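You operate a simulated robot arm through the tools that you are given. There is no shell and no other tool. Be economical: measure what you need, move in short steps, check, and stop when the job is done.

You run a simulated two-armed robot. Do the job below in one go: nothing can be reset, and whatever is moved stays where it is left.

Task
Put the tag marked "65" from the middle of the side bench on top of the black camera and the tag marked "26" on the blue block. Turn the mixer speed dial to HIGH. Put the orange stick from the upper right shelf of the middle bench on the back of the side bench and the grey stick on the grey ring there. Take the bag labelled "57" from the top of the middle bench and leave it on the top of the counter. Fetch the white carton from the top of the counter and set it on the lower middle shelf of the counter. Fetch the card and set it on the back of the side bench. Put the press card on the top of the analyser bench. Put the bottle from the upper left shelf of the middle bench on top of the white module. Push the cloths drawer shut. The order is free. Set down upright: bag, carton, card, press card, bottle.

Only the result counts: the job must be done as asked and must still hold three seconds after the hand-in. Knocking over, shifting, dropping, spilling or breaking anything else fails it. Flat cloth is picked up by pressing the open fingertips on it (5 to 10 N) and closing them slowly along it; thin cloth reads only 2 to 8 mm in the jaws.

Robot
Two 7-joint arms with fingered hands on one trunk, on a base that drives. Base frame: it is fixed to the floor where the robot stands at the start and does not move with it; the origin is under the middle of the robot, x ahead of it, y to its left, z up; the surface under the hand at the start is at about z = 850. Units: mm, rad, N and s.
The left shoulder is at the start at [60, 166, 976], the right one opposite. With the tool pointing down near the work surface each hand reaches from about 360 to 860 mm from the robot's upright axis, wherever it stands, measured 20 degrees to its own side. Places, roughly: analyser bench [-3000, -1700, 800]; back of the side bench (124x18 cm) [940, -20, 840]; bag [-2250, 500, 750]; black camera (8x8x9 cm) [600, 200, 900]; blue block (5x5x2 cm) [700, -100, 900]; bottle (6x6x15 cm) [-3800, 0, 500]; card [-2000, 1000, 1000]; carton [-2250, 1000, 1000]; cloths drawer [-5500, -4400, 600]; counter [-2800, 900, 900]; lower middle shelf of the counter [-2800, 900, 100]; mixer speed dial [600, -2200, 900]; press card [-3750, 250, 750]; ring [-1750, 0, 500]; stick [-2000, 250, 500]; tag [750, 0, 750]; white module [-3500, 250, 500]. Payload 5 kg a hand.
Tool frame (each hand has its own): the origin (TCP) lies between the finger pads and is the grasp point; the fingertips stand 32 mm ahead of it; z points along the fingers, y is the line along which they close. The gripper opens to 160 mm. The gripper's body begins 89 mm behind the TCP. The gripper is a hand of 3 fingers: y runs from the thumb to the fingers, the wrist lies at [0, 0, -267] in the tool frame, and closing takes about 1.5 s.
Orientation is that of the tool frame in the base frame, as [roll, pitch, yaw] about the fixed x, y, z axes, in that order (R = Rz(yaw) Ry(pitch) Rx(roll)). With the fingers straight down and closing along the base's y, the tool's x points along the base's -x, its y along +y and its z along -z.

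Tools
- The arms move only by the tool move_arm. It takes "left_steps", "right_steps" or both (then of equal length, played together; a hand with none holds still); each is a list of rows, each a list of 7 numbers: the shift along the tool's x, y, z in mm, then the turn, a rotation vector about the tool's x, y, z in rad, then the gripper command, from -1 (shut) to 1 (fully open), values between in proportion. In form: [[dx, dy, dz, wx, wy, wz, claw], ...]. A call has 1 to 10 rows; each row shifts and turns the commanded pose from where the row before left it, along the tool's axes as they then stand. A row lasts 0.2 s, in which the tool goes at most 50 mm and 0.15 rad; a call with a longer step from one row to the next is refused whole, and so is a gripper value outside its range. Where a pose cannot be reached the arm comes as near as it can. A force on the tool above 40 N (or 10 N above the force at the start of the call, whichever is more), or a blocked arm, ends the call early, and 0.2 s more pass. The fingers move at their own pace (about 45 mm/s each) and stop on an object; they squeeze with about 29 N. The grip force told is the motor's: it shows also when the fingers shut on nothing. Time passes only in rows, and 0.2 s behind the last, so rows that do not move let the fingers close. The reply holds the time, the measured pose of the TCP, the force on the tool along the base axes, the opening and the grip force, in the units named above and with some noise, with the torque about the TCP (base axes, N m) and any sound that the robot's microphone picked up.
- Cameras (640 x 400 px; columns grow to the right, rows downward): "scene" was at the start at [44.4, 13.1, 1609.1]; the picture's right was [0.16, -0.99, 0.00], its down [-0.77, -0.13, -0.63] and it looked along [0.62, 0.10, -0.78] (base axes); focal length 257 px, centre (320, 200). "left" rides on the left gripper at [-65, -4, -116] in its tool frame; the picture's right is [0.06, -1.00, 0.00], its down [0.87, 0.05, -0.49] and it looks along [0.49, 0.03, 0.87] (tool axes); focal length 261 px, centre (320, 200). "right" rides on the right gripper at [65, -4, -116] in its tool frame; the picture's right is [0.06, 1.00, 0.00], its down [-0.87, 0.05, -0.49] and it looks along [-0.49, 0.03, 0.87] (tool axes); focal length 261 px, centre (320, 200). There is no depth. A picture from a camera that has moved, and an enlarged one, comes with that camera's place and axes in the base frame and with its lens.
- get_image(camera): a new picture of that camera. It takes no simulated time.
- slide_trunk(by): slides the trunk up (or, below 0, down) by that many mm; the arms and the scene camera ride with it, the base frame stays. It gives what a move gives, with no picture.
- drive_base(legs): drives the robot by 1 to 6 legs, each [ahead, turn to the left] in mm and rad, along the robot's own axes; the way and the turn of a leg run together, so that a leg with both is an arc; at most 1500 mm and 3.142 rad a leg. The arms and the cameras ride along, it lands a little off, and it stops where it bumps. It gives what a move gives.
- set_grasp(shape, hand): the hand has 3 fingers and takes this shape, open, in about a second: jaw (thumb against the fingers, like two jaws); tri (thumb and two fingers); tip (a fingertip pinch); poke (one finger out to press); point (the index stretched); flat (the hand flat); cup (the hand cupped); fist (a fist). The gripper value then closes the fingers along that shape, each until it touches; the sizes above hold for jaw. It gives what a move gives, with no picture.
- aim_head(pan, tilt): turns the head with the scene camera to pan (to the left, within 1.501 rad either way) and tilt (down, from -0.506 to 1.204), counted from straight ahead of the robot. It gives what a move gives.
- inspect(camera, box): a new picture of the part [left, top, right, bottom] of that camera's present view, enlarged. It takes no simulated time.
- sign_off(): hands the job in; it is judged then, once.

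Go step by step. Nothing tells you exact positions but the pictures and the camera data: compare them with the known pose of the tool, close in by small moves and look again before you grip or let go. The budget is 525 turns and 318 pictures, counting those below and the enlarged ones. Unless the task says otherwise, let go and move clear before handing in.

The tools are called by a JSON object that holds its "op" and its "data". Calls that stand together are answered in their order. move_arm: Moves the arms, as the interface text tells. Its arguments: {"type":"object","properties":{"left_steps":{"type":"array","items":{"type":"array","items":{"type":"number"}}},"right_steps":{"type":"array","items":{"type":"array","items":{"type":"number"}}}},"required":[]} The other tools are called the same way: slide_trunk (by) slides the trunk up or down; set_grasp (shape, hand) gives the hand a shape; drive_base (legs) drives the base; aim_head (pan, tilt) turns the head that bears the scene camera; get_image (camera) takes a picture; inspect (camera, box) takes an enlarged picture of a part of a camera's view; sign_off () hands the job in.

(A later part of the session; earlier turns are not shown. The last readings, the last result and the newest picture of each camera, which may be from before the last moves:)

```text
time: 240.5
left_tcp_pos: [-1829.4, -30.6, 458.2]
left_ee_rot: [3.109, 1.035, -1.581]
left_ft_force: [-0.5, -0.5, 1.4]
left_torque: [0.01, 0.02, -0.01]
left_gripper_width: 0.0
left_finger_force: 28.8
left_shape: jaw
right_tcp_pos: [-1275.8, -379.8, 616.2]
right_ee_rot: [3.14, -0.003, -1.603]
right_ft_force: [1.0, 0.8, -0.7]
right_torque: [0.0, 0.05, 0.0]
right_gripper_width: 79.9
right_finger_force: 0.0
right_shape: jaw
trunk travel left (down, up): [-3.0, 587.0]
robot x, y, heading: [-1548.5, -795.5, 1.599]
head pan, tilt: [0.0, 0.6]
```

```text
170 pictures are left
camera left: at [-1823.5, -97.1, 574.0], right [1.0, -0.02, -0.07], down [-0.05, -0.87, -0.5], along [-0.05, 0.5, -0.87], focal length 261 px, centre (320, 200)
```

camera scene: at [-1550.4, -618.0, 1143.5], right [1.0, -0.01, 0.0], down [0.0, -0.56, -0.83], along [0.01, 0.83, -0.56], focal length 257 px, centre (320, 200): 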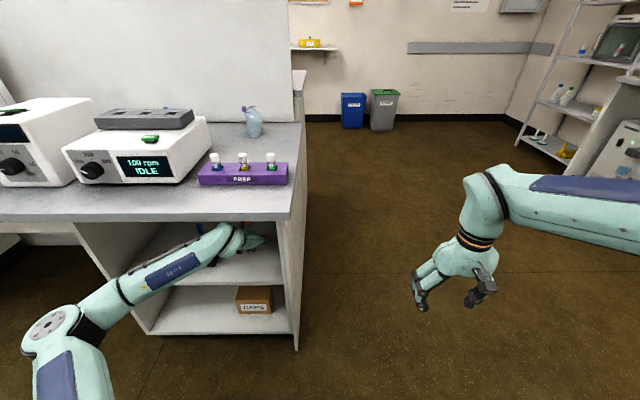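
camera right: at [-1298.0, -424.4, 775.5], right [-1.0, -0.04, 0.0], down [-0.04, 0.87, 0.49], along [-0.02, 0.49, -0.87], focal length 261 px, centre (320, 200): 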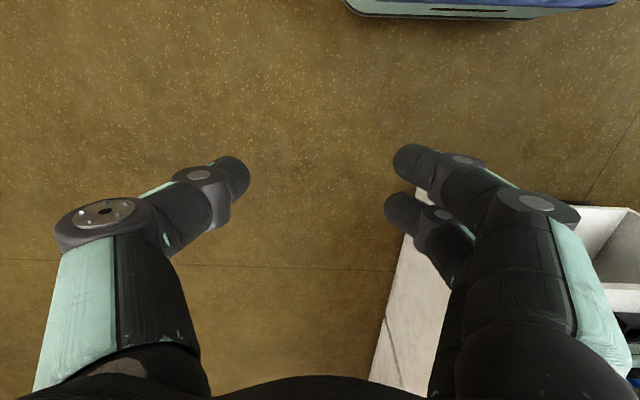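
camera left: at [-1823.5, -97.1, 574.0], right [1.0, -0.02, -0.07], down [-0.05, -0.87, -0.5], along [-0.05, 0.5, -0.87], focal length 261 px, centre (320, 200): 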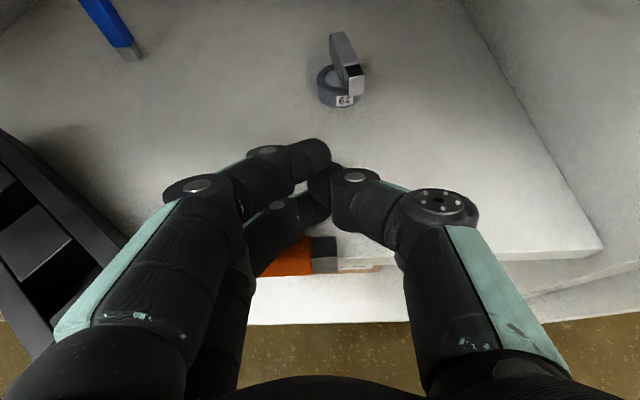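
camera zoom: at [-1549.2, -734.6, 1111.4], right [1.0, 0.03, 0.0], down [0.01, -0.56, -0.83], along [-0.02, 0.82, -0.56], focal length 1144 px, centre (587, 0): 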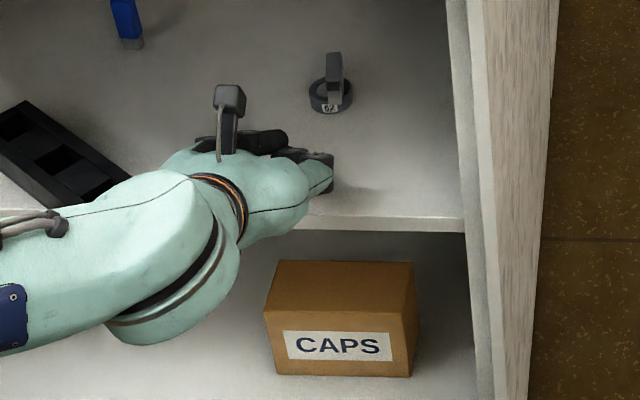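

{"op": "move_arm", "data": {"left_steps": [[0, 0, 0, 0, 0, 0, -1]]}}

{"op": "get_image", "data": {"camera": "left"}}

```text
time: 240.9
left_tcp_pos: [-1830.0, -31.5, 458.4]
left_ee_rot: [3.109, 1.035, -1.582]
left_ft_force: [-0.3, -0.2, 0.7]
left_torque: [-0.01, 0.0, -0.02]
left_gripper_width: 0.0
left_finger_force: 28.6
left_shape: jaw
right_tcp_pos: [-1277.0, -379.9, 616.9]
right_ee_rot: [3.139, -0.004, -1.604]
right_ft_force: [-0.1, -0.6, 0.5]
right_torque: [-0.01, -0.02, -0.02]
right_gripper_width: 80.1
right_finger_force: 0.0
right_shape: jaw
trunk travel left (down, up): [-3.0, 587.0]
robot x, y, heading: [-1542.5, -791.1, 1.595]
head pan, tilt: [0.0, 0.6]
```

```text
169 pictures are left
camera left: at [-1823.4, -97.1, 574.1], right [1.0, -0.02, -0.07], down [-0.05, -0.87, -0.5], along [-0.05, 0.5, -0.87], focal length 261 px, centre (320, 200)
```

left: 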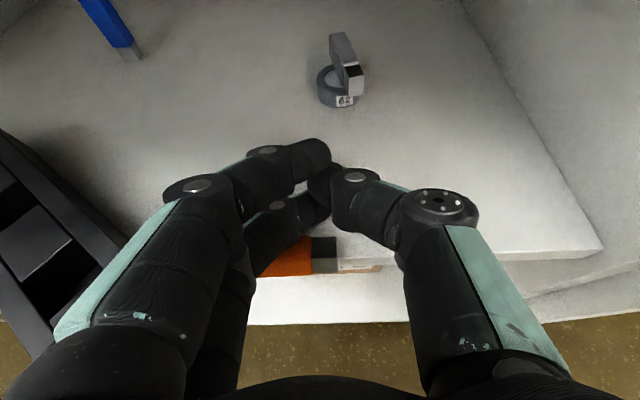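

The stick seems wedged and stable. I turn the right hand so its camera can look at it from the side.

{"op": "move_arm", "data": {"right_steps": [[-20, 0, -10, 0, 0, -0.14, 0], [-20, 0, -10, 0, 0, -0.14, 0], [-20, 0, -10, 0, 0, -0.14, 0], [-20, 0, 0, 0, 0, -0.14, 0], [0, 0, 0, 0, 0, -0.14, 0], [0, 0, 0, 0, 0, -0.14, 0], [0, 0, 0, 0, -0.15, 0, 0], [0, 0, 0, 0, -0.15, 0, 0], [0, 0, 0, 0, -0.15, 0, 0], [0, 0, 0, 0, -0.15, 0, 0]]}}

{"op": "get_image", "data": {"camera": "right"}}

```text
time: 243.1
left_tcp_pos: [-1830.9, -30.1, 458.9]
left_ee_rot: [3.112, 1.035, -1.582]
left_ft_force: [-0.5, 0.2, 0.5]
left_torque: [-0.03, 0.0, -0.01]
left_gripper_width: 0.0
left_finger_force: 28.8
left_shape: jaw
right_tcp_pos: [-1289.6, -301.1, 644.6]
right_ee_rot: [3.14, 0.601, -0.765]
right_ft_force: [-0.5, 0.3, -0.5]
right_torque: [-0.01, -0.01, -0.01]
right_gripper_width: 79.9
right_finger_force: 0.1
right_shape: jaw
trunk travel left (down, up): [-3.0, 587.0]
robot x, y, heading: [-1547.9, -790.9, 1.6]
head pan, tilt: [0.0, 0.6]
```

```text
168 pictures are left
camera right: at [-1200.2, -379.2, 703.0], right [-0.65, -0.76, -0.03], down [-0.35, 0.27, 0.9], along [-0.67, 0.6, -0.44], focal length 261 px, centre (320, 200)
```

right: 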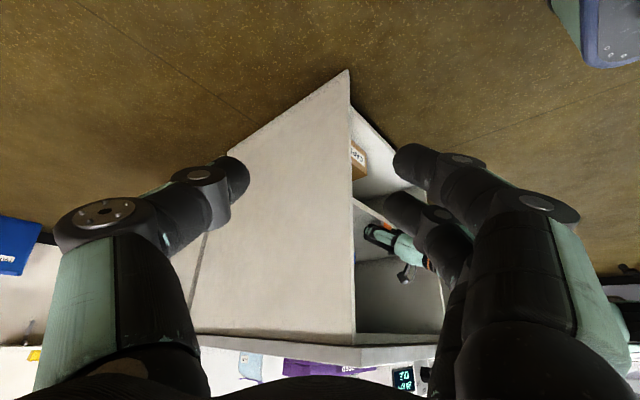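

{"op": "inspect", "data": {"camera": "right", "box": [340, 180, 450, 300]}}

```text
3.33 times, centred on (395, 240) of right
camera zoom: at [-1200.2, -379.2, 703.0], right [-0.65, -0.76, -0.03], down [-0.35, 0.27, 0.9], along [-0.67, 0.6, -0.44], focal length 869 px, centre (70, 67)
```

zoom: 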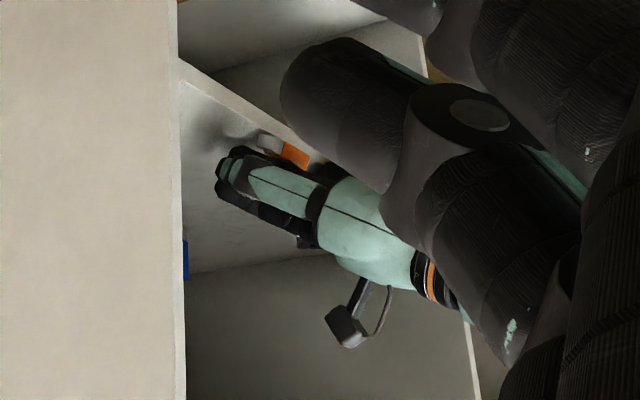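

{"op": "inspect", "data": {"camera": "right", "box": [365, 205, 415, 245]}}

```text
10.00 times, centred on (390, 225) of right
camera zoom: at [-1200.2, -379.2, 703.0], right [-0.65, -0.76, -0.03], down [-0.35, 0.27, 0.9], along [-0.67, 0.6, -0.44], focal length 2606 px, centre (-380, -50)
```

zoom: 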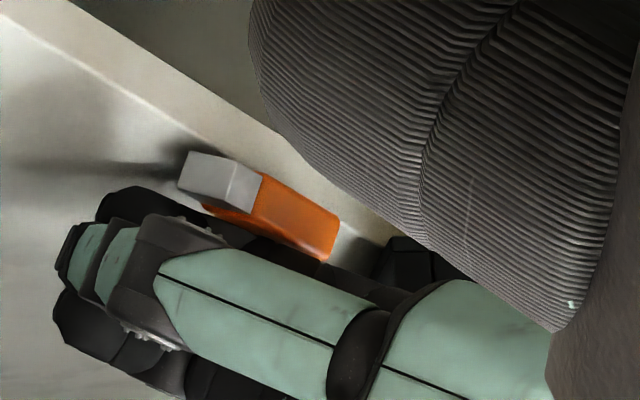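

The stick is flat and stable at the edge, slightly overhanging. I'll take it with a steep, rolled grasp: thumb in front of the edge, fingers behind it.

{"op": "slide_trunk", "data": {"by": 60}}

{"op": "drive_base", "data": {"legs": [[-130, 0]]}}

{"op": "move_arm", "data": {"left_steps": [[0, 0, 0, 0, 0.13, 0, -1], [0, 0, 0, 0, 0.13, 0, -1], [0, 0, 0, 0, 0.13, 0, -0.8], [0, 0, 0, 0, 0.13, 0, -0.6], [0, 0, 0, 0, 0, 0, -0.5]]}}

{"op": "get_image", "data": {"camera": "left"}}

```text
time: 244.1
left_tcp_pos: [-1829.9, -30.4, 518.3]
left_ee_rot: [3.111, 1.036, -1.581]
left_ft_force: [-0.2, 0.0, 0.0]
left_torque: [0.01, -0.02, -0.01]
left_gripper_width: 0.0
left_finger_force: 28.9
left_shape: jaw
right_tcp_pos: [-1290.2, -301.6, 705.5]
right_ee_rot: [3.139, 0.6, -0.766]
right_ft_force: [0.3, 0.0, 0.0]
right_torque: [0.01, 0.02, 0.01]
right_gripper_width: 79.9
right_finger_force: 0.0
right_shape: jaw
trunk travel left (down, up): [-63.0, 527.0]
robot x, y, heading: [-1544.2, -792.5, 1.598]
head pan, tilt: [0.0, 0.6]
```

```text
time: 245.4
left_tcp_pos: [-1825.0, -156.9, 519.1]
left_ee_rot: [3.11, 1.035, -1.585]
left_ft_force: [1.1, 0.0, 0.0]
left_torque: [0.0, 0.0, -0.01]
left_gripper_width: 0.0
left_finger_force: 29.0
left_shape: jaw
right_tcp_pos: [-1286.4, -429.1, 705.1]
right_ee_rot: [3.138, 0.601, -0.768]
right_ft_force: [0.4, -0.3, 0.0]
right_torque: [0.0, 0.0, 0.0]
right_gripper_width: 80.1
right_finger_force: 0.2
right_shape: jaw
trunk travel left (down, up): [-63.0, 527.0]
robot x, y, heading: [-1544.1, -920.6, 1.593]
head pan, tilt: [0.0, 0.6]
```

```text
time: 246.6
left_tcp_pos: [-1872.9, -169.3, 533.0]
left_ee_rot: [3.126, 0.578, -1.565]
left_ft_force: [1.0, -0.4, -0.6]
left_torque: [0.01, 0.01, -0.02]
left_gripper_width: 39.5
left_finger_force: 0.1
left_shape: jaw
left hand out of reach, approached as far as the arm can: row 3, 4
right_tcp_pos: [-1285.2, -429.4, 705.4]
right_ee_rot: [3.137, 0.597, -0.767]
right_ft_force: [-0.7, 0.7, 0.3]
right_torque: [-0.01, -0.03, -0.01]
right_gripper_width: 79.8
right_finger_force: 0.1
right_shape: jaw
trunk travel left (down, up): [-63.0, 527.0]
robot x, y, heading: [-1544.7, -917.1, 1.596]
head pan, tilt: [0.0, 0.6]
```

```text
165 pictures are left
camera left: at [-1867.1, -178.2, 666.2], right [1.0, -0.04, -0.05], down [-0.04, -1.0, -0.06], along [-0.04, 0.06, -1.0], focal length 261 px, centre (320, 200)
```

left: 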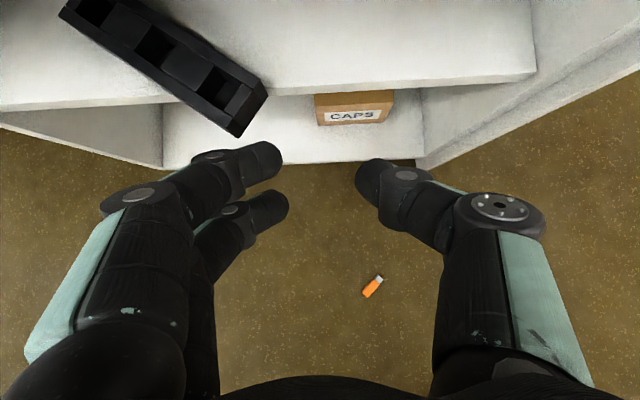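

The stick dropped to the floor in front of the bench, and the rack juts over the shelf edge. I fix the rack first with a straight push using spread fingers.

{"op": "move_arm", "data": {"left_steps": [[0, 0, 0, 0, -0.15, 0, 0], [0, 0, 0, 0, -0.15, 0, 0], [0, 0, 0, 0, -0.15, 0, 0], [0, 0, 0, 0, 0, 0, 0]]}}

{"op": "drive_base", "data": {"legs": [[0, -1.596], [-200, 0], [0, 1.571]]}}

{"op": "get_image", "data": {"camera": "scene"}}

{"op": "get_image", "data": {"camera": "left"}}

```text
time: 247.6
left_tcp_pos: [-1872.8, -169.7, 534.3]
left_ee_rot: [3.112, 1.03, -1.584]
left_ft_force: [1.0, -0.2, -0.3]
left_torque: [0.0, 0.0, 0.0]
left_gripper_width: 79.5
left_finger_force: 0.1
left_shape: jaw
right_tcp_pos: [-1286.2, -429.3, 705.0]
right_ee_rot: [3.138, 0.598, -0.768]
right_ft_force: [0.1, -0.4, 0.2]
right_torque: [-0.02, 0.01, -0.02]
right_gripper_width: 80.0
right_finger_force: 0.0
right_shape: jaw
trunk travel left (down, up): [-63.0, 527.0]
robot x, y, heading: [-1545.5, -921.1, 1.593]
head pan, tilt: [0.0, 0.6]
```

```text
time: 249.4
left_tcp_pos: [-1616.9, -106.7, 531.8]
left_ee_rot: [3.121, 1.017, -1.89]
left_ft_force: [-14.6, -21.6, 11.5]
left_torque: [0.59, 0.48, 1.78]
left_gripper_width: 85.0
left_finger_force: 0.1
left_shape: jaw
right_tcp_pos: [-1139.7, -542.5, 706.3]
right_ee_rot: [3.14, 0.599, -1.1]
right_ft_force: [-0.9, -0.1, 0.7]
right_torque: [-0.03, 0.0, 0.0]
right_gripper_width: 79.8
right_finger_force: 0.1
right_shape: jaw
trunk travel left (down, up): [-63.0, 527.0]
robot x, y, heading: [-1544.1, -919.5, 1.271]
head pan, tilt: [0.0, 0.6]
stopped in leg 1: the force on the tool passed its limit at 63 N (the readings are from after the stop); the commanded pose is now the measured one
```

```text
164 pictures are left
camera scene: at [-1528.2, -865.9, 1171.6], right [0.96, -0.29, 0.0], down [-0.17, -0.54, -0.83], along [0.24, 0.79, -0.56], focal length 257 px, centre (320, 200)
```

scene: 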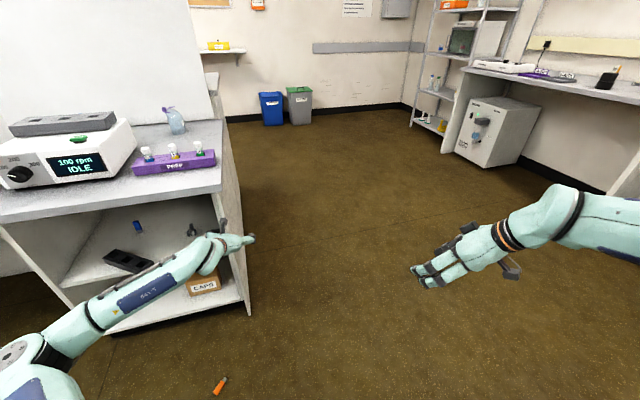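

```text
163 pictures are left
camera left: at [-1631.7, -168.5, 647.4], right [0.94, -0.33, -0.06], down [-0.32, -0.82, -0.48], along [0.11, 0.47, -0.87], focal length 261 px, centre (320, 200)
```

left: 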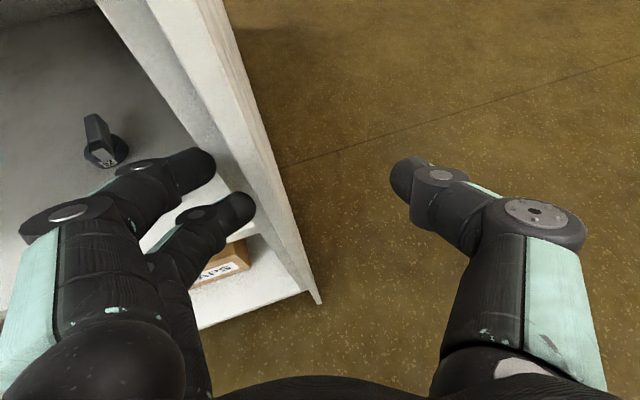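

{"op": "drive_base", "data": {"legs": [[0, 0.1]]}}

{"op": "slide_trunk", "data": {"by": 300}}

{"op": "drive_base", "data": {"legs": [[0, -1.371], [-200, 0], [0, 1.571]]}}

{"op": "get_image", "data": {"camera": "scene"}}

```text
time: 250.3
left_tcp_pos: [-1695.9, -116.9, 529.0]
left_ee_rot: [3.125, 1.013, -1.79]
left_ft_force: [0.0, -0.4, -1.7]
left_torque: [0.03, -0.03, -0.02]
left_gripper_width: 80.3
left_finger_force: 0.1
left_shape: jaw
right_tcp_pos: [-1179.0, -501.9, 705.4]
right_ee_rot: [3.138, 0.597, -1.001]
right_ft_force: [-0.1, -0.4, -0.2]
right_torque: [0.0, -0.02, 0.01]
right_gripper_width: 79.7
right_finger_force: 0.0
right_shape: jaw
trunk travel left (down, up): [-63.0, 527.0]
robot x, y, heading: [-1544.5, -923.0, 1.376]
head pan, tilt: [0.0, 0.6]
```

```text
time: 252.2
left_tcp_pos: [-1698.4, -120.9, 700.2]
left_ee_rot: [-3.129, 0.975, -1.754]
left_ft_force: [1.1, -2.4, -10.7]
left_torque: [-0.03, -0.68, 0.21]
left_gripper_width: 78.7
left_finger_force: 0.0
left_shape: jaw
right_tcp_pos: [-1178.0, -502.9, 892.7]
right_ee_rot: [3.138, 0.599, -1.003]
right_ft_force: [-1.4, 0.4, -0.9]
right_torque: [0.01, 0.05, 0.0]
right_gripper_width: 79.8
right_finger_force: 0.1
right_shape: jaw
trunk travel left (down, up): [-250.0, 340.0]
robot x, y, heading: [-1543.9, -918.8, 1.375]
head pan, tilt: [0.0, 0.6]
stopped: the force on the tool passed its limit at 55 N (the readings are from after the stop); the commanded pose is now the measured one
```

```text
time: 253.2
left_tcp_pos: [-1672.9, -117.5, 694.2]
left_ee_rot: [-3.118, 0.963, -1.772]
left_ft_force: [2.1, -1.4, -1.8]
left_torque: [0.01, -0.1, 0.06]
left_gripper_width: 79.2
left_finger_force: 0.0
left_shape: jaw
right_tcp_pos: [-1163.8, -517.1, 893.9]
right_ee_rot: [3.139, 0.598, -1.038]
right_ft_force: [0.6, -0.2, 0.1]
right_torque: [0.02, -0.01, -0.02]
right_gripper_width: 79.8
right_finger_force: 0.1
right_shape: jaw
trunk travel left (down, up): [-250.0, 340.0]
robot x, y, heading: [-1546.7, -920.9, 1.339]
head pan, tilt: [0.0, 0.6]
stopped in leg 1: the force on the tool passed its limit at 44 N (the readings are from after the stop); the commanded pose is now the measured one
```

```text
162 pictures are left
camera scene: at [-1531.4, -863.5, 1359.0], right [0.97, -0.23, 0.0], down [-0.13, -0.55, -0.83], along [0.19, 0.8, -0.57], focal length 257 px, centre (320, 200)
```

scene: 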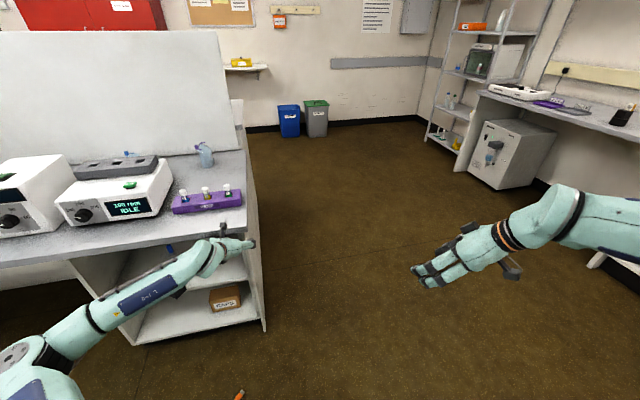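

{"op": "slide_trunk", "data": {"by": -60}}

{"op": "drive_base", "data": {"legs": [[0, 0.26], [-45, 0]]}}

{"op": "slide_trunk", "data": {"by": 300}}

{"op": "get_image", "data": {"camera": "scene"}}

```text
time: 254.2
left_tcp_pos: [-1673.1, -116.3, 635.5]
left_ee_rot: [-3.122, 0.964, -1.774]
left_ft_force: [0.7, -0.2, 0.2]
left_torque: [0.0, -0.04, 0.01]
left_gripper_width: 80.0
left_finger_force: 0.1
left_shape: jaw
right_tcp_pos: [-1162.7, -516.4, 833.1]
right_ee_rot: [3.141, 0.599, -1.039]
right_ft_force: [0.4, -0.7, -0.3]
right_torque: [-0.02, -0.02, -0.07]
right_gripper_width: 79.8
right_finger_force: 0.1
right_shape: jaw
trunk travel left (down, up): [-190.0, 400.0]
robot x, y, heading: [-1544.1, -922.2, 1.336]
head pan, tilt: [0.0, 0.6]
```

```text
time: 255.9
left_tcp_pos: [-1868.6, -219.2, 634.8]
left_ee_rot: [-3.122, 0.966, -1.518]
left_ft_force: [-1.1, -1.0, 0.1]
left_torque: [0.01, 0.01, 0.02]
left_gripper_width: 79.9
left_finger_force: 0.0
left_shape: jaw
right_tcp_pos: [-1275.0, -477.7, 831.9]
right_ee_rot: [3.14, 0.598, -0.784]
right_ft_force: [0.3, -0.2, -0.6]
right_torque: [-0.02, -0.01, 0.0]
right_gripper_width: 80.0
right_finger_force: 0.0
right_shape: jaw
trunk travel left (down, up): [-190.0, 400.0]
robot x, y, heading: [-1544.4, -964.8, 1.591]
head pan, tilt: [0.0, 0.6]
```

```text
time: 258.9
left_tcp_pos: [-1870.0, -219.3, 934.7]
left_ee_rot: [-3.121, 0.964, -1.518]
left_ft_force: [0.5, -0.4, 0.4]
left_torque: [0.02, -0.01, -0.01]
left_gripper_width: 79.8
left_finger_force: 0.0
left_shape: jaw
right_tcp_pos: [-1276.9, -478.4, 1132.6]
right_ee_rot: [3.141, 0.599, -0.784]
right_ft_force: [-1.3, 0.2, 0.0]
right_torque: [0.0, 0.0, 0.02]
right_gripper_width: 80.0
right_finger_force: 0.1
right_shape: jaw
trunk travel left (down, up): [-490.0, 100.0]
robot x, y, heading: [-1545.0, -966.2, 1.588]
head pan, tilt: [0.0, 0.6]
```

```text
161 pictures are left
camera scene: at [-1545.1, -906.8, 1598.8], right [1.0, 0.02, 0.0], down [0.01, -0.56, -0.82], along [-0.02, 0.82, -0.57], focal length 257 px, centre (320, 200)
```

scene: 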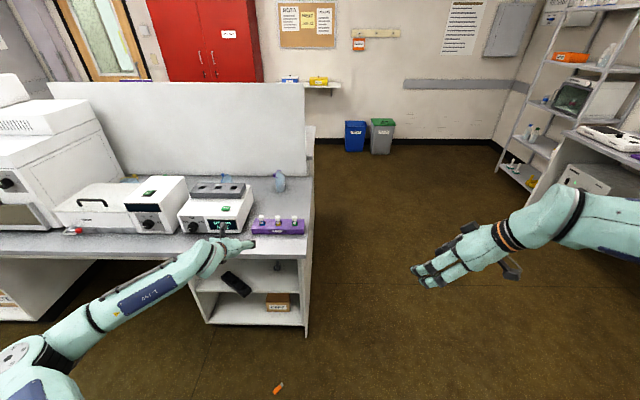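

{"op": "drive_base", "data": {"legs": [[40, 0], [0, -1.588], [-205, 0], [0, 1.571]]}}

{"op": "get_image", "data": {"camera": "left"}}

```text
time: 269.0
left_tcp_pos: [-2051.4, -170.6, 935.1]
left_ee_rot: [-3.121, 0.966, -1.549]
left_ft_force: [0.0, 0.1, 1.4]
left_torque: [0.03, -0.04, 0.0]
left_gripper_width: 80.0
left_finger_force: 0.1
left_shape: jaw
right_tcp_pos: [-1466.3, -447.1, 1133.3]
right_ee_rot: [3.14, 0.6, -0.816]
right_ft_force: [-0.2, 0.3, 0.7]
right_torque: [0.02, 0.02, 0.01]
right_gripper_width: 79.7
right_finger_force: 0.1
right_shape: jaw
trunk travel left (down, up): [-490.0, 100.0]
robot x, y, heading: [-1749.9, -924.4, 1.556]
head pan, tilt: [0.0, 0.6]
```

```text
160 pictures are left
camera left: at [-2049.1, -227.7, 1054.5], right [1.0, -0.03, -0.04], down [-0.05, -0.9, -0.44], along [-0.02, 0.44, -0.9], focal length 261 px, centre (320, 200)
```

left: 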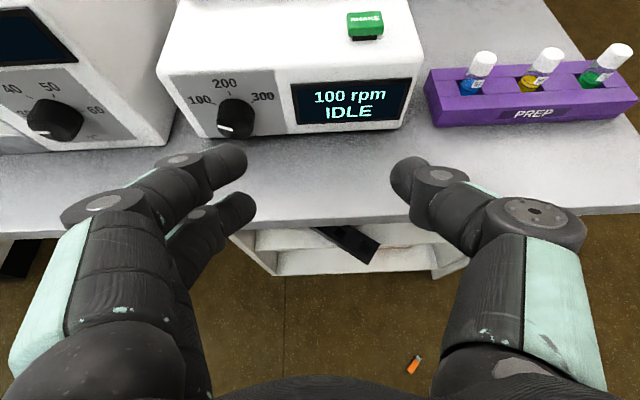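

{"op": "drive_base", "data": {"legs": [[-12, 0], [0, -0.028]]}}

{"op": "slide_trunk", "data": {"by": -240}}

{"op": "slide_trunk", "data": {"by": -200}}

{"op": "move_arm", "data": {"left_steps": [[0, 0, 0, 0, 0, 0, 0.6], [0, 0, 0, 0, 0, 0, 0.6], [0, 0, 0, 0, 0, 0, 0.6], [0, 0, 0, 0, 0, 0, 0.6]]}}

{"op": "get_image", "data": {"camera": "left"}}

```text
time: 270.1
left_tcp_pos: [-2029.9, -172.7, 935.7]
left_ee_rot: [-3.122, 0.966, -1.578]
left_ft_force: [-0.3, -0.3, 0.6]
left_torque: [-0.01, 0.03, -0.02]
left_gripper_width: 79.8
left_finger_force: 0.1
left_shape: jaw
right_tcp_pos: [-1452.2, -466.8, 1133.3]
right_ee_rot: [3.139, 0.601, -0.843]
right_ft_force: [1.3, -0.8, -0.5]
right_torque: [0.0, 0.03, -0.02]
right_gripper_width: 79.8
right_finger_force: 0.0
right_shape: jaw
trunk travel left (down, up): [-490.0, 100.0]
robot x, y, heading: [-1750.7, -938.4, 1.531]
head pan, tilt: [0.0, 0.6]
```

```text
time: 272.6
left_tcp_pos: [-2030.2, -173.9, 695.0]
left_ee_rot: [-3.118, 0.967, -1.578]
left_ft_force: [0.1, 0.2, -0.2]
left_torque: [0.0, 0.02, 0.03]
left_gripper_width: 79.8
left_finger_force: 0.0
left_shape: jaw
right_tcp_pos: [-1454.4, -468.1, 894.1]
right_ee_rot: [3.139, 0.6, -0.844]
right_ft_force: [0.2, 0.3, 0.0]
right_torque: [-0.01, -0.01, 0.02]
right_gripper_width: 79.9
right_finger_force: 0.1
right_shape: jaw
trunk travel left (down, up): [-250.0, 340.0]
robot x, y, heading: [-1750.3, -941.2, 1.531]
head pan, tilt: [0.0, 0.6]
```

```text
time: 274.8
left_tcp_pos: [-2030.3, -173.5, 494.6]
left_ee_rot: [-3.121, 0.965, -1.577]
left_ft_force: [0.9, -0.2, -0.3]
left_torque: [0.01, 0.0, -0.02]
left_gripper_width: 79.7
left_finger_force: 0.0
left_shape: jaw
right_tcp_pos: [-1453.8, -467.3, 692.1]
right_ee_rot: [3.139, 0.599, -0.844]
right_ft_force: [-0.1, 0.4, 0.5]
right_torque: [0.01, 0.01, 0.01]
right_gripper_width: 79.8
right_finger_force: 0.1
right_shape: jaw
trunk travel left (down, up): [-50.0, 540.0]
robot x, y, heading: [-1745.7, -938.4, 1.53]
head pan, tilt: [0.0, 0.6]
```

```text
time: 275.8
left_tcp_pos: [-2030.5, -174.4, 495.2]
left_ee_rot: [-3.121, 0.966, -1.578]
left_ft_force: [-0.9, -0.2, -0.2]
left_torque: [0.0, 0.02, -0.01]
left_gripper_width: 127.7
left_finger_force: 0.1
left_shape: jaw
right_tcp_pos: [-1454.1, -466.6, 693.4]
right_ee_rot: [3.139, 0.599, -0.844]
right_ft_force: [-0.3, 0.1, -0.1]
right_torque: [0.01, 0.01, 0.01]
right_gripper_width: 79.8
right_finger_force: 0.0
right_shape: jaw
trunk travel left (down, up): [-50.0, 540.0]
robot x, y, heading: [-1743.4, -934.9, 1.533]
head pan, tilt: [0.0, 0.6]
```

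```text
159 pictures are left
camera left: at [-2029.6, -231.8, 614.6], right [1.0, -0.06, -0.04], down [-0.07, -0.9, -0.44], along [-0.01, 0.44, -0.9], focal length 261 px, centre (320, 200)
```

left: 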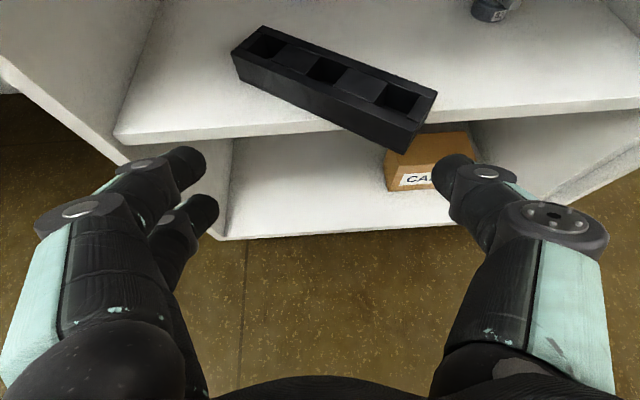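

{"op": "drive_base", "data": {"legs": [[0, -0.024]]}}

{"op": "slide_trunk", "data": {"by": -45}}

{"op": "drive_base", "data": {"legs": [[80, 0]]}}

{"op": "get_image", "data": {"camera": "left"}}

```text
time: 276.5
left_tcp_pos: [-2012.9, -166.7, 494.9]
left_ee_rot: [-3.12, 0.965, -1.6]
left_ft_force: [-0.3, 0.2, 0.5]
left_torque: [0.04, -0.01, 0.01]
left_gripper_width: 127.7
left_finger_force: 0.0
left_shape: jaw
right_tcp_pos: [-1443.4, -475.1, 694.6]
right_ee_rot: [3.139, 0.599, -0.866]
right_ft_force: [-0.7, 0.8, -0.5]
right_torque: [0.02, 0.01, -0.04]
right_gripper_width: 79.9
right_finger_force: 0.1
right_shape: jaw
trunk travel left (down, up): [-50.0, 540.0]
robot x, y, heading: [-1749.3, -935.6, 1.509]
head pan, tilt: [0.0, 0.6]
```

```text
time: 277.4
left_tcp_pos: [-2013.0, -168.3, 451.2]
left_ee_rot: [-3.121, 0.964, -1.6]
left_ft_force: [0.0, 0.0, -0.2]
left_torque: [0.02, 0.0, 0.02]
left_gripper_width: 127.6
left_finger_force: 0.0
left_shape: jaw
right_tcp_pos: [-1442.7, -475.1, 648.1]
right_ee_rot: [3.139, 0.6, -0.866]
right_ft_force: [0.2, -0.8, -0.5]
right_torque: [0.01, 0.02, 0.01]
right_gripper_width: 80.0
right_finger_force: 0.0
right_shape: jaw
trunk travel left (down, up): [-5.0, 585.0]
robot x, y, heading: [-1749.4, -936.8, 1.508]
head pan, tilt: [0.0, 0.6]
```

```text
time: 278.5
left_tcp_pos: [-2006.8, -86.7, 450.4]
left_ee_rot: [-3.12, 0.965, -1.603]
left_ft_force: [-0.4, 0.2, 0.7]
left_torque: [0.0, 0.01, -0.01]
left_gripper_width: 127.7
left_finger_force: 0.0
left_shape: jaw
right_tcp_pos: [-1436.5, -394.0, 647.8]
right_ee_rot: [3.139, 0.599, -0.869]
right_ft_force: [0.6, 0.1, -0.4]
right_torque: [0.0, -0.01, 0.0]
right_gripper_width: 79.8
right_finger_force: 0.0
right_shape: jaw
trunk travel left (down, up): [-5.0, 585.0]
robot x, y, heading: [-1746.2, -857.2, 1.505]
head pan, tilt: [0.0, 0.6]
```

```text
158 pictures are left
camera left: at [-2007.3, -144.4, 569.7], right [1.0, -0.08, -0.04], down [-0.09, -0.9, -0.44], along [0.0, 0.44, -0.9], focal length 261 px, centre (320, 200)
```

left: 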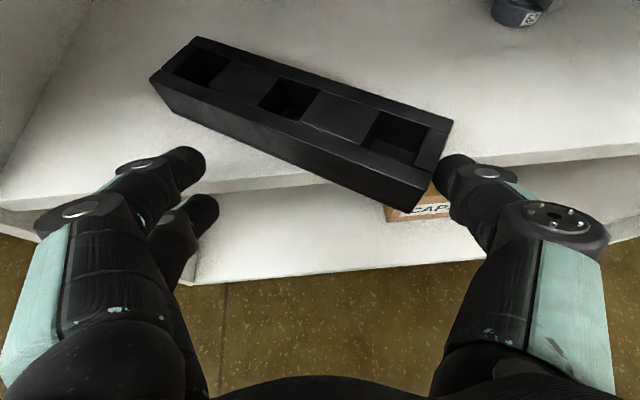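

{"op": "drive_base", "data": {"legs": [[-60, 0]]}}

{"op": "move_arm", "data": {"left_steps": [[0, 0, 0, 0, 0, 0, 0.1], [0, 0, 0, 0, 0, 0, 0.1], [0, 0, 0, 0, 0, 0, 0.1]]}}

{"op": "drive_base", "data": {"legs": [[75, 0]]}}

{"op": "get_image", "data": {"camera": "left"}}

```text
time: 279.4
left_tcp_pos: [-2010.0, -149.3, 449.9]
left_ee_rot: [-3.119, 0.966, -1.601]
left_ft_force: [0.2, 0.0, 0.0]
left_torque: [0.02, -0.03, -0.01]
left_gripper_width: 128.0
left_finger_force: 0.0
left_shape: jaw
right_tcp_pos: [-1442.6, -456.6, 647.1]
right_ee_rot: [3.141, 0.599, -0.867]
right_ft_force: [0.2, -0.7, -0.4]
right_torque: [-0.02, 0.03, -0.01]
right_gripper_width: 80.3
right_finger_force: 0.1
right_shape: jaw
trunk travel left (down, up): [-5.0, 585.0]
robot x, y, heading: [-1747.9, -923.6, 1.51]
head pan, tilt: [0.0, 0.6]
```

```text
time: 280.2
left_tcp_pos: [-2011.1, -149.4, 450.5]
left_ee_rot: [-3.121, 0.966, -1.602]
left_ft_force: [0.2, 0.9, 0.6]
left_torque: [0.03, 0.03, 0.01]
left_gripper_width: 88.8
left_finger_force: 0.0
left_shape: jaw
right_tcp_pos: [-1440.4, -456.3, 648.1]
right_ee_rot: [3.14, 0.598, -0.869]
right_ft_force: [0.4, -0.4, -0.8]
right_torque: [-0.01, 0.03, 0.0]
right_gripper_width: 79.8
right_finger_force: 0.0
right_shape: jaw
trunk travel left (down, up): [-5.0, 585.0]
robot x, y, heading: [-1751.0, -918.5, 1.506]
head pan, tilt: [0.0, 0.6]
```

```text
time: 281.3
left_tcp_pos: [-2003.5, -74.2, 449.8]
left_ee_rot: [-3.12, 0.966, -1.601]
left_ft_force: [0.5, 0.6, 0.9]
left_torque: [0.03, -0.02, 0.01]
left_gripper_width: 88.7
left_finger_force: 0.0
left_shape: jaw
right_tcp_pos: [-1435.4, -381.5, 648.2]
right_ee_rot: [3.14, 0.598, -0.868]
right_ft_force: [1.2, 0.0, 0.4]
right_torque: [0.02, 0.01, 0.02]
right_gripper_width: 79.6
right_finger_force: 0.1
right_shape: jaw
trunk travel left (down, up): [-5.0, 585.0]
robot x, y, heading: [-1745.0, -843.7, 1.506]
head pan, tilt: [0.0, 0.6]
```

```text
157 pictures are left
camera left: at [-2005.8, -131.4, 569.7], right [1.0, -0.08, -0.04], down [-0.09, -0.9, -0.44], along [0.0, 0.44, -0.9], focal length 261 px, centre (320, 200)
```

left: 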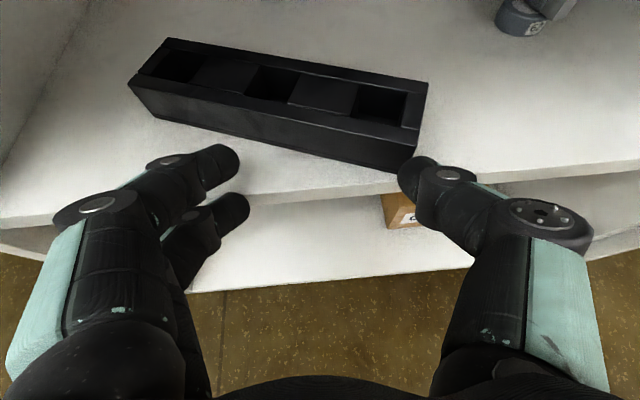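

The rack is turning back. I keep pushing.

{"op": "drive_base", "data": {"legs": [[40, 0]]}}

{"op": "get_image", "data": {"camera": "left"}}

```text
time: 282.1
left_tcp_pos: [-2005.4, -66.0, 453.8]
left_ee_rot: [-3.113, 0.963, -1.592]
left_ft_force: [-1.6, -27.4, 16.3]
left_torque: [-0.68, 0.91, 1.51]
left_gripper_width: 87.4
left_finger_force: 0.1
left_shape: jaw
right_tcp_pos: [-1436.2, -372.1, 650.1]
right_ee_rot: [-3.137, 0.6, -0.865]
right_ft_force: [-0.7, -0.1, 0.9]
right_torque: [0.01, 0.01, -0.01]
right_gripper_width: 79.9
right_finger_force: 0.0
right_shape: jaw
trunk travel left (down, up): [-5.0, 585.0]
robot x, y, heading: [-1742.7, -832.0, 1.513]
head pan, tilt: [0.0, 0.6]
stopped in leg 1: the force on the tool passed its limit at 59 N (the readings are from after the stop); the commanded pose is now the measured one
```

```text
156 pictures are left
camera left: at [-2006.1, -124.2, 572.7], right [1.0, -0.08, -0.03], down [-0.09, -0.9, -0.43], along [0.0, 0.44, -0.9], focal length 261 px, centre (320, 200)
```

left: 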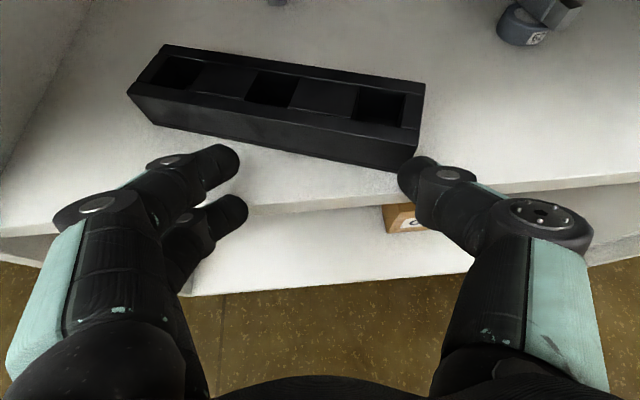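

{"op": "drive_base", "data": {"legs": [[-12, 0]]}}

{"op": "slide_trunk", "data": {"by": 10}}

{"op": "drive_base", "data": {"legs": [[45, 0]]}}

{"op": "get_image", "data": {"camera": "left"}}

```text
time: 282.8
left_tcp_pos: [-2005.1, -76.5, 450.4]
left_ee_rot: [-3.112, 0.959, -1.592]
left_ft_force: [0.4, 0.5, 0.8]
left_torque: [-0.04, -0.03, 0.03]
left_gripper_width: 88.6
left_finger_force: 0.0
left_shape: jaw
right_tcp_pos: [-1436.9, -382.1, 649.4]
right_ee_rot: [-3.139, 0.6, -0.865]
right_ft_force: [-0.5, -0.7, -1.3]
right_torque: [0.0, -0.01, -0.01]
right_gripper_width: 79.6
right_finger_force: 0.0
right_shape: jaw
trunk travel left (down, up): [-5.0, 585.0]
robot x, y, heading: [-1745.9, -845.6, 1.51]
head pan, tilt: [0.0, 0.6]
```

```text
time: 283.4
left_tcp_pos: [-2005.8, -76.8, 461.6]
left_ee_rot: [-3.113, 0.961, -1.591]
left_ft_force: [0.6, 0.2, -0.2]
left_torque: [-0.01, 0.04, 0.02]
left_gripper_width: 88.2
left_finger_force: 0.0
left_shape: jaw
right_tcp_pos: [-1436.1, -382.8, 659.8]
right_ee_rot: [-3.14, 0.599, -0.866]
right_ft_force: [0.1, -0.4, 0.3]
right_torque: [0.02, -0.01, 0.0]
right_gripper_width: 79.8
right_finger_force: 0.1
right_shape: jaw
trunk travel left (down, up): [-15.0, 575.0]
robot x, y, heading: [-1740.5, -846.8, 1.511]
head pan, tilt: [0.0, 0.6]
```

```text
time: 284.3
left_tcp_pos: [-2002.2, -29.7, 460.2]
left_ee_rot: [-3.112, 0.96, -1.592]
left_ft_force: [0.1, 0.0, 0.7]
left_torque: [-0.01, -0.02, 0.0]
left_gripper_width: 88.5
left_finger_force: 0.1
left_shape: jaw
right_tcp_pos: [-1433.3, -335.8, 658.6]
right_ee_rot: [-3.141, 0.6, -0.864]
right_ft_force: [-0.1, -0.5, 0.1]
right_torque: [0.01, 0.03, 0.02]
right_gripper_width: 80.0
right_finger_force: 0.0
right_shape: jaw
trunk travel left (down, up): [-15.0, 575.0]
robot x, y, heading: [-1738.4, -804.2, 1.506]
head pan, tilt: [0.0, 0.6]
```

```text
155 pictures are left
camera left: at [-2003.8, -88.2, 580.1], right [1.0, -0.08, -0.03], down [-0.09, -0.9, -0.43], along [0.0, 0.43, -0.9], focal length 261 px, centre (320, 200)
```

left: 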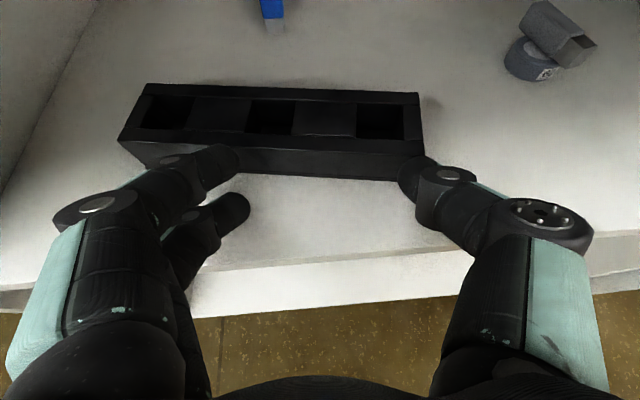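

{"op": "drive_base", "data": {"legs": [[20, 0]]}}

{"op": "get_image", "data": {"camera": "left"}}

```text
time: 285.1
left_tcp_pos: [-2001.9, -10.6, 460.5]
left_ee_rot: [-3.112, 0.959, -1.591]
left_ft_force: [-0.5, -0.1, -0.2]
left_torque: [-0.01, 0.01, -0.03]
left_gripper_width: 88.5
left_finger_force: 0.0
left_shape: jaw
right_tcp_pos: [-1432.9, -315.7, 657.9]
right_ee_rot: [-3.139, 0.598, -0.865]
right_ft_force: [-0.8, 0.0, 0.4]
right_torque: [0.0, -0.01, 0.0]
right_gripper_width: 80.0
right_finger_force: 0.0
right_shape: jaw
trunk travel left (down, up): [-15.0, 575.0]
robot x, y, heading: [-1742.7, -779.6, 1.512]
head pan, tilt: [0.0, 0.6]
```

```text
154 pictures are left
camera left: at [-2002.9, -68.1, 580.0], right [1.0, -0.08, -0.03], down [-0.09, -0.9, -0.43], along [0.0, 0.43, -0.9], focal length 261 px, centre (320, 200)
```

left: 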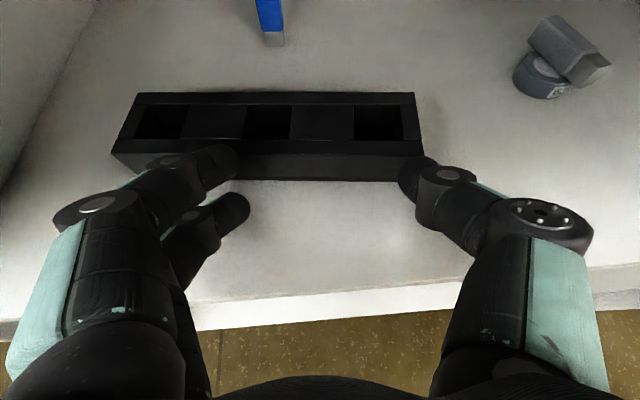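

{"op": "drive_base", "data": {"legs": [[7, 0]]}}

{"op": "slide_trunk", "data": {"by": 35}}

{"op": "move_arm", "data": {"left_steps": [[0, 0, 0, 0, 0, 0, -1], [0, 0, 0, 0, 0, 0, -1], [0, 0, 0, 0, 0, 0, -1], [0, 0, 0, 0, 0, 0, -1], [0, 0, 0, 0, 0, 0, -1], [0, 0, 0, 0, 0, 0, -1]]}}

{"op": "get_image", "data": {"camera": "left"}}

```text
time: 285.8
left_tcp_pos: [-2000.9, -4.5, 460.3]
left_ee_rot: [-3.11, 0.96, -1.592]
left_ft_force: [-0.8, -0.3, -0.7]
left_torque: [0.01, 0.0, -0.03]
left_gripper_width: 88.5
left_finger_force: 0.1
left_shape: jaw
right_tcp_pos: [-1431.2, -308.2, 659.0]
right_ee_rot: [-3.138, 0.602, -0.867]
right_ft_force: [0.8, -0.2, -1.0]
right_torque: [0.03, 0.02, -0.02]
right_gripper_width: 79.9
right_finger_force: 0.1
right_shape: jaw
trunk travel left (down, up): [-15.0, 575.0]
robot x, y, heading: [-1735.9, -771.2, 1.511]
head pan, tilt: [0.0, 0.6]
```

```text
time: 286.6
left_tcp_pos: [-2001.7, -3.1, 494.1]
left_ee_rot: [-3.113, 0.96, -1.593]
left_ft_force: [0.0, -0.1, 0.0]
left_torque: [-0.03, -0.03, -0.01]
left_gripper_width: 88.3
left_finger_force: 0.1
left_shape: jaw
right_tcp_pos: [-1432.5, -307.4, 693.2]
right_ee_rot: [-3.139, 0.601, -0.865]
right_ft_force: [0.2, -0.7, -0.3]
right_torque: [0.03, 0.02, 0.06]
right_gripper_width: 80.0
right_finger_force: 0.1
right_shape: jaw
trunk travel left (down, up): [-50.0, 540.0]
robot x, y, heading: [-1737.5, -769.2, 1.506]
head pan, tilt: [0.0, 0.6]
```

```text
time: 288.0
left_tcp_pos: [-2000.8, -2.9, 495.0]
left_ee_rot: [-3.113, 0.96, -1.592]
left_ft_force: [-0.2, -0.8, 0.3]
left_torque: [0.04, -0.02, -0.01]
left_gripper_width: 0.0
left_finger_force: 24.0
left_shape: jaw
right_tcp_pos: [-1432.6, -309.2, 693.0]
right_ee_rot: [-3.139, 0.598, -0.866]
right_ft_force: [0.0, 0.0, -0.3]
right_torque: [0.01, 0.05, 0.0]
right_gripper_width: 79.8
right_finger_force: 0.0
right_shape: jaw
trunk travel left (down, up): [-50.0, 540.0]
robot x, y, heading: [-1743.6, -772.8, 1.506]
head pan, tilt: [0.0, 0.6]
```

```text
153 pictures are left
camera left: at [-2002.5, -61.1, 615.0], right [1.0, -0.08, -0.03], down [-0.09, -0.9, -0.43], along [0.0, 0.43, -0.9], focal length 261 px, centre (320, 200)
```

left: 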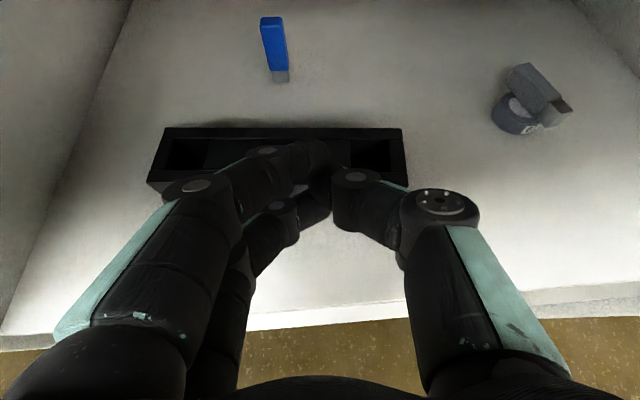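

{"op": "drive_base", "data": {"legs": [[-20, 0], [0, 0.132], [108, 0]]}}

{"op": "get_image", "data": {"camera": "left"}}

```text
time: 290.2
left_tcp_pos: [-2109.4, 43.1, 495.1]
left_ee_rot: [-3.111, 0.96, -1.46]
left_ft_force: [-0.4, 1.2, 0.3]
left_torque: [0.0, -0.04, 0.02]
left_gripper_width: 0.4
left_finger_force: 28.7
left_shape: jaw
right_tcp_pos: [-1505.2, -183.9, 694.4]
right_ee_rot: [-3.14, 0.601, -0.731]
right_ft_force: [-0.4, -0.5, 0.1]
right_torque: [0.0, 0.01, -0.02]
right_gripper_width: 79.9
right_finger_force: 0.0
right_shape: jaw
trunk travel left (down, up): [-50.0, 540.0]
robot x, y, heading: [-1744.2, -683.5, 1.645]
head pan, tilt: [0.0, 0.6]
```

```text
152 pictures are left
camera left: at [-2103.0, -14.6, 615.0], right [1.0, 0.05, -0.03], down [0.03, -0.9, -0.43], along [-0.05, 0.43, -0.9], focal length 261 px, centre (320, 200)
```

left: 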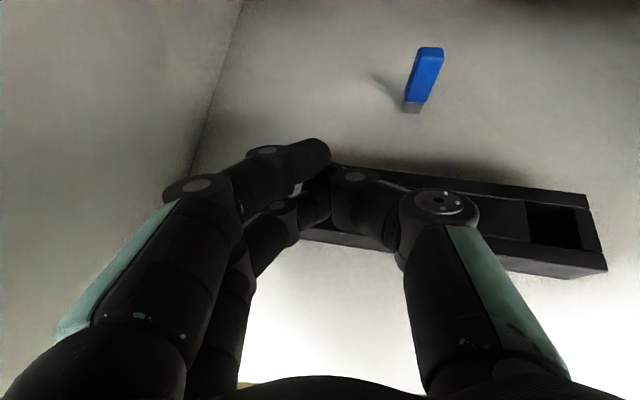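

{"op": "drive_base", "data": {"legs": [[62, 0]]}}

{"op": "slide_trunk", "data": {"by": -32}}

{"op": "get_image", "data": {"camera": "left"}}

```text
time: 291.2
left_tcp_pos: [-2113.3, 103.0, 494.5]
left_ee_rot: [-3.114, 0.959, -1.459]
left_ft_force: [-1.3, -0.3, 1.2]
left_torque: [-0.03, -0.03, 0.01]
left_gripper_width: 0.2
left_finger_force: 29.3
left_shape: jaw
right_tcp_pos: [-1508.8, -123.1, 694.5]
right_ee_rot: [-3.139, 0.6, -0.733]
right_ft_force: [-0.6, -0.6, -0.4]
right_torque: [-0.02, 0.01, -0.02]
right_gripper_width: 79.7
right_finger_force: 0.2
right_shape: jaw
trunk travel left (down, up): [-50.0, 540.0]
robot x, y, heading: [-1755.2, -626.0, 1.642]
head pan, tilt: [0.0, 0.6]
```

```text
time: 291.9
left_tcp_pos: [-2114.0, 103.8, 463.7]
left_ee_rot: [-3.111, 0.961, -1.458]
left_ft_force: [-0.4, -0.3, -0.4]
left_torque: [-0.04, -0.02, 0.02]
left_gripper_width: 0.0
left_finger_force: 29.4
left_shape: jaw
right_tcp_pos: [-1508.0, -123.6, 662.7]
right_ee_rot: [-3.141, 0.599, -0.733]
right_ft_force: [-0.1, 0.3, 0.1]
right_torque: [-0.02, 0.01, -0.02]
right_gripper_width: 80.0
right_finger_force: 0.0
right_shape: jaw
trunk travel left (down, up): [-18.0, 572.0]
robot x, y, heading: [-1756.8, -625.3, 1.642]
head pan, tilt: [0.0, 0.6]
```

```text
151 pictures are left
camera left: at [-2107.3, 46.2, 583.0], right [1.0, 0.05, -0.03], down [0.03, -0.9, -0.43], along [-0.05, 0.43, -0.9], focal length 261 px, centre (320, 200)
```

left: 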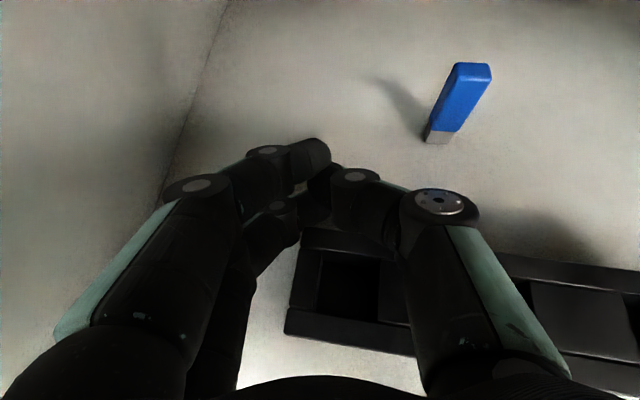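

{"op": "slide_trunk", "data": {"by": -5}}

{"op": "drive_base", "data": {"legs": [[-25, 0]]}}

{"op": "get_image", "data": {"camera": "left"}}

```text
time: 292.5
left_tcp_pos: [-2112.1, 103.3, 457.5]
left_ee_rot: [-3.114, 0.96, -1.457]
left_ft_force: [0.2, 0.0, -0.6]
left_torque: [-0.01, 0.01, 0.01]
left_gripper_width: 0.0
left_finger_force: 28.6
left_shape: jaw
right_tcp_pos: [-1509.6, -123.4, 658.2]
right_ee_rot: [-3.141, 0.598, -0.734]
right_ft_force: [0.2, -0.5, 0.2]
right_torque: [0.0, 0.0, -0.03]
right_gripper_width: 80.0
right_finger_force: 0.1
right_shape: jaw
trunk travel left (down, up): [-13.0, 577.0]
robot x, y, heading: [-1748.3, -623.6, 1.638]
head pan, tilt: [0.0, 0.6]
```

```text
time: 293.3
left_tcp_pos: [-2111.5, 79.4, 457.6]
left_ee_rot: [-3.112, 0.959, -1.46]
left_ft_force: [0.4, 0.4, -0.6]
left_torque: [0.0, -0.01, -0.01]
left_gripper_width: 0.1
left_finger_force: 29.0
left_shape: jaw
right_tcp_pos: [-1507.2, -149.1, 656.6]
right_ee_rot: [-3.139, 0.599, -0.733]
right_ft_force: [0.4, 0.5, -0.6]
right_torque: [0.02, 0.01, 0.03]
right_gripper_width: 79.8
right_finger_force: 0.0
right_shape: jaw
trunk travel left (down, up): [-13.0, 577.0]
robot x, y, heading: [-1749.7, -648.3, 1.635]
head pan, tilt: [0.0, 0.6]
```

```text
150 pictures are left
camera left: at [-2105.4, 21.4, 577.9], right [1.0, 0.05, -0.03], down [0.03, -0.9, -0.43], along [-0.05, 0.43, -0.9], focal length 261 px, centre (320, 200)
```

left: 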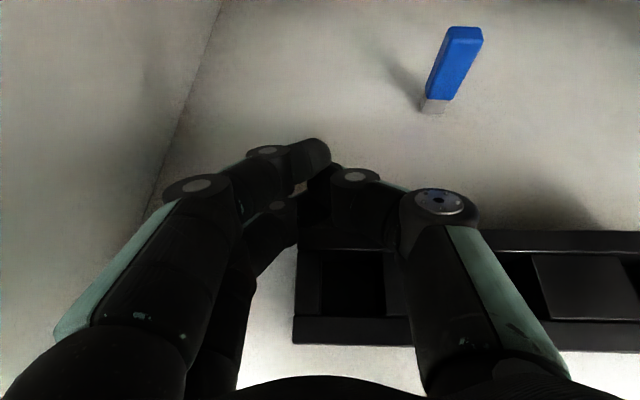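

{"op": "slide_trunk", "data": {"by": 40}}

{"op": "drive_base", "data": {"legs": [[-96, 0], [0, -0.098]]}}

{"op": "get_image", "data": {"camera": "left"}}

```text
time: 294.1
left_tcp_pos: [-2111.3, 78.2, 497.7]
left_ee_rot: [-3.111, 0.96, -1.458]
left_ft_force: [-0.3, 0.8, -0.2]
left_torque: [0.0, 0.0, -0.01]
left_gripper_width: 0.1
left_finger_force: 29.2
left_shape: jaw
right_tcp_pos: [-1507.3, -148.2, 696.5]
right_ee_rot: [3.141, 0.598, -0.733]
right_ft_force: [0.1, 0.5, 0.5]
right_torque: [-0.03, 0.0, -0.02]
right_gripper_width: 80.0
right_finger_force: 0.0
right_shape: jaw
trunk travel left (down, up): [-53.0, 537.0]
robot x, y, heading: [-1750.7, -650.8, 1.642]
head pan, tilt: [0.0, 0.6]
```

```text
time: 295.8
left_tcp_pos: [-2030.3, 13.7, 497.7]
left_ee_rot: [-3.113, 0.958, -1.558]
left_ft_force: [0.6, -0.1, 0.2]
left_torque: [0.02, 0.01, 0.03]
left_gripper_width: 0.0
left_finger_force: 28.7
left_shape: jaw
right_tcp_pos: [-1450.8, -271.1, 695.3]
right_ee_rot: [-3.14, 0.6, -0.832]
right_ft_force: [0.9, -0.3, -0.1]
right_torque: [-0.01, 0.03, -0.01]
right_gripper_width: 79.7
right_finger_force: 0.1
right_shape: jaw
trunk travel left (down, up): [-53.0, 537.0]
robot x, y, heading: [-1742.4, -746.5, 1.541]
head pan, tilt: [0.0, 0.6]
```

```text
149 pictures are left
camera left: at [-2029.7, -43.4, 618.1], right [1.0, -0.05, -0.03], down [-0.06, -0.9, -0.43], along [-0.01, 0.43, -0.9], focal length 261 px, centre (320, 200)
```

left: 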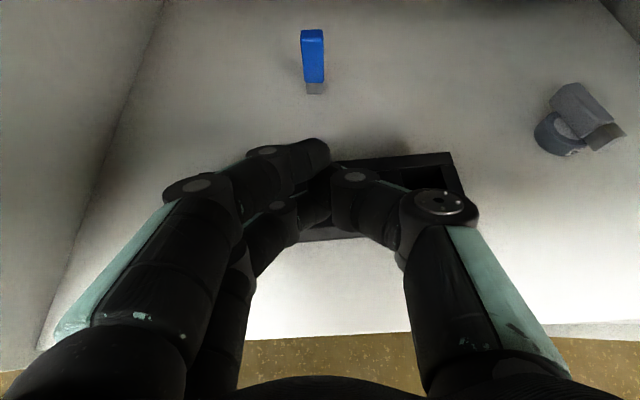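

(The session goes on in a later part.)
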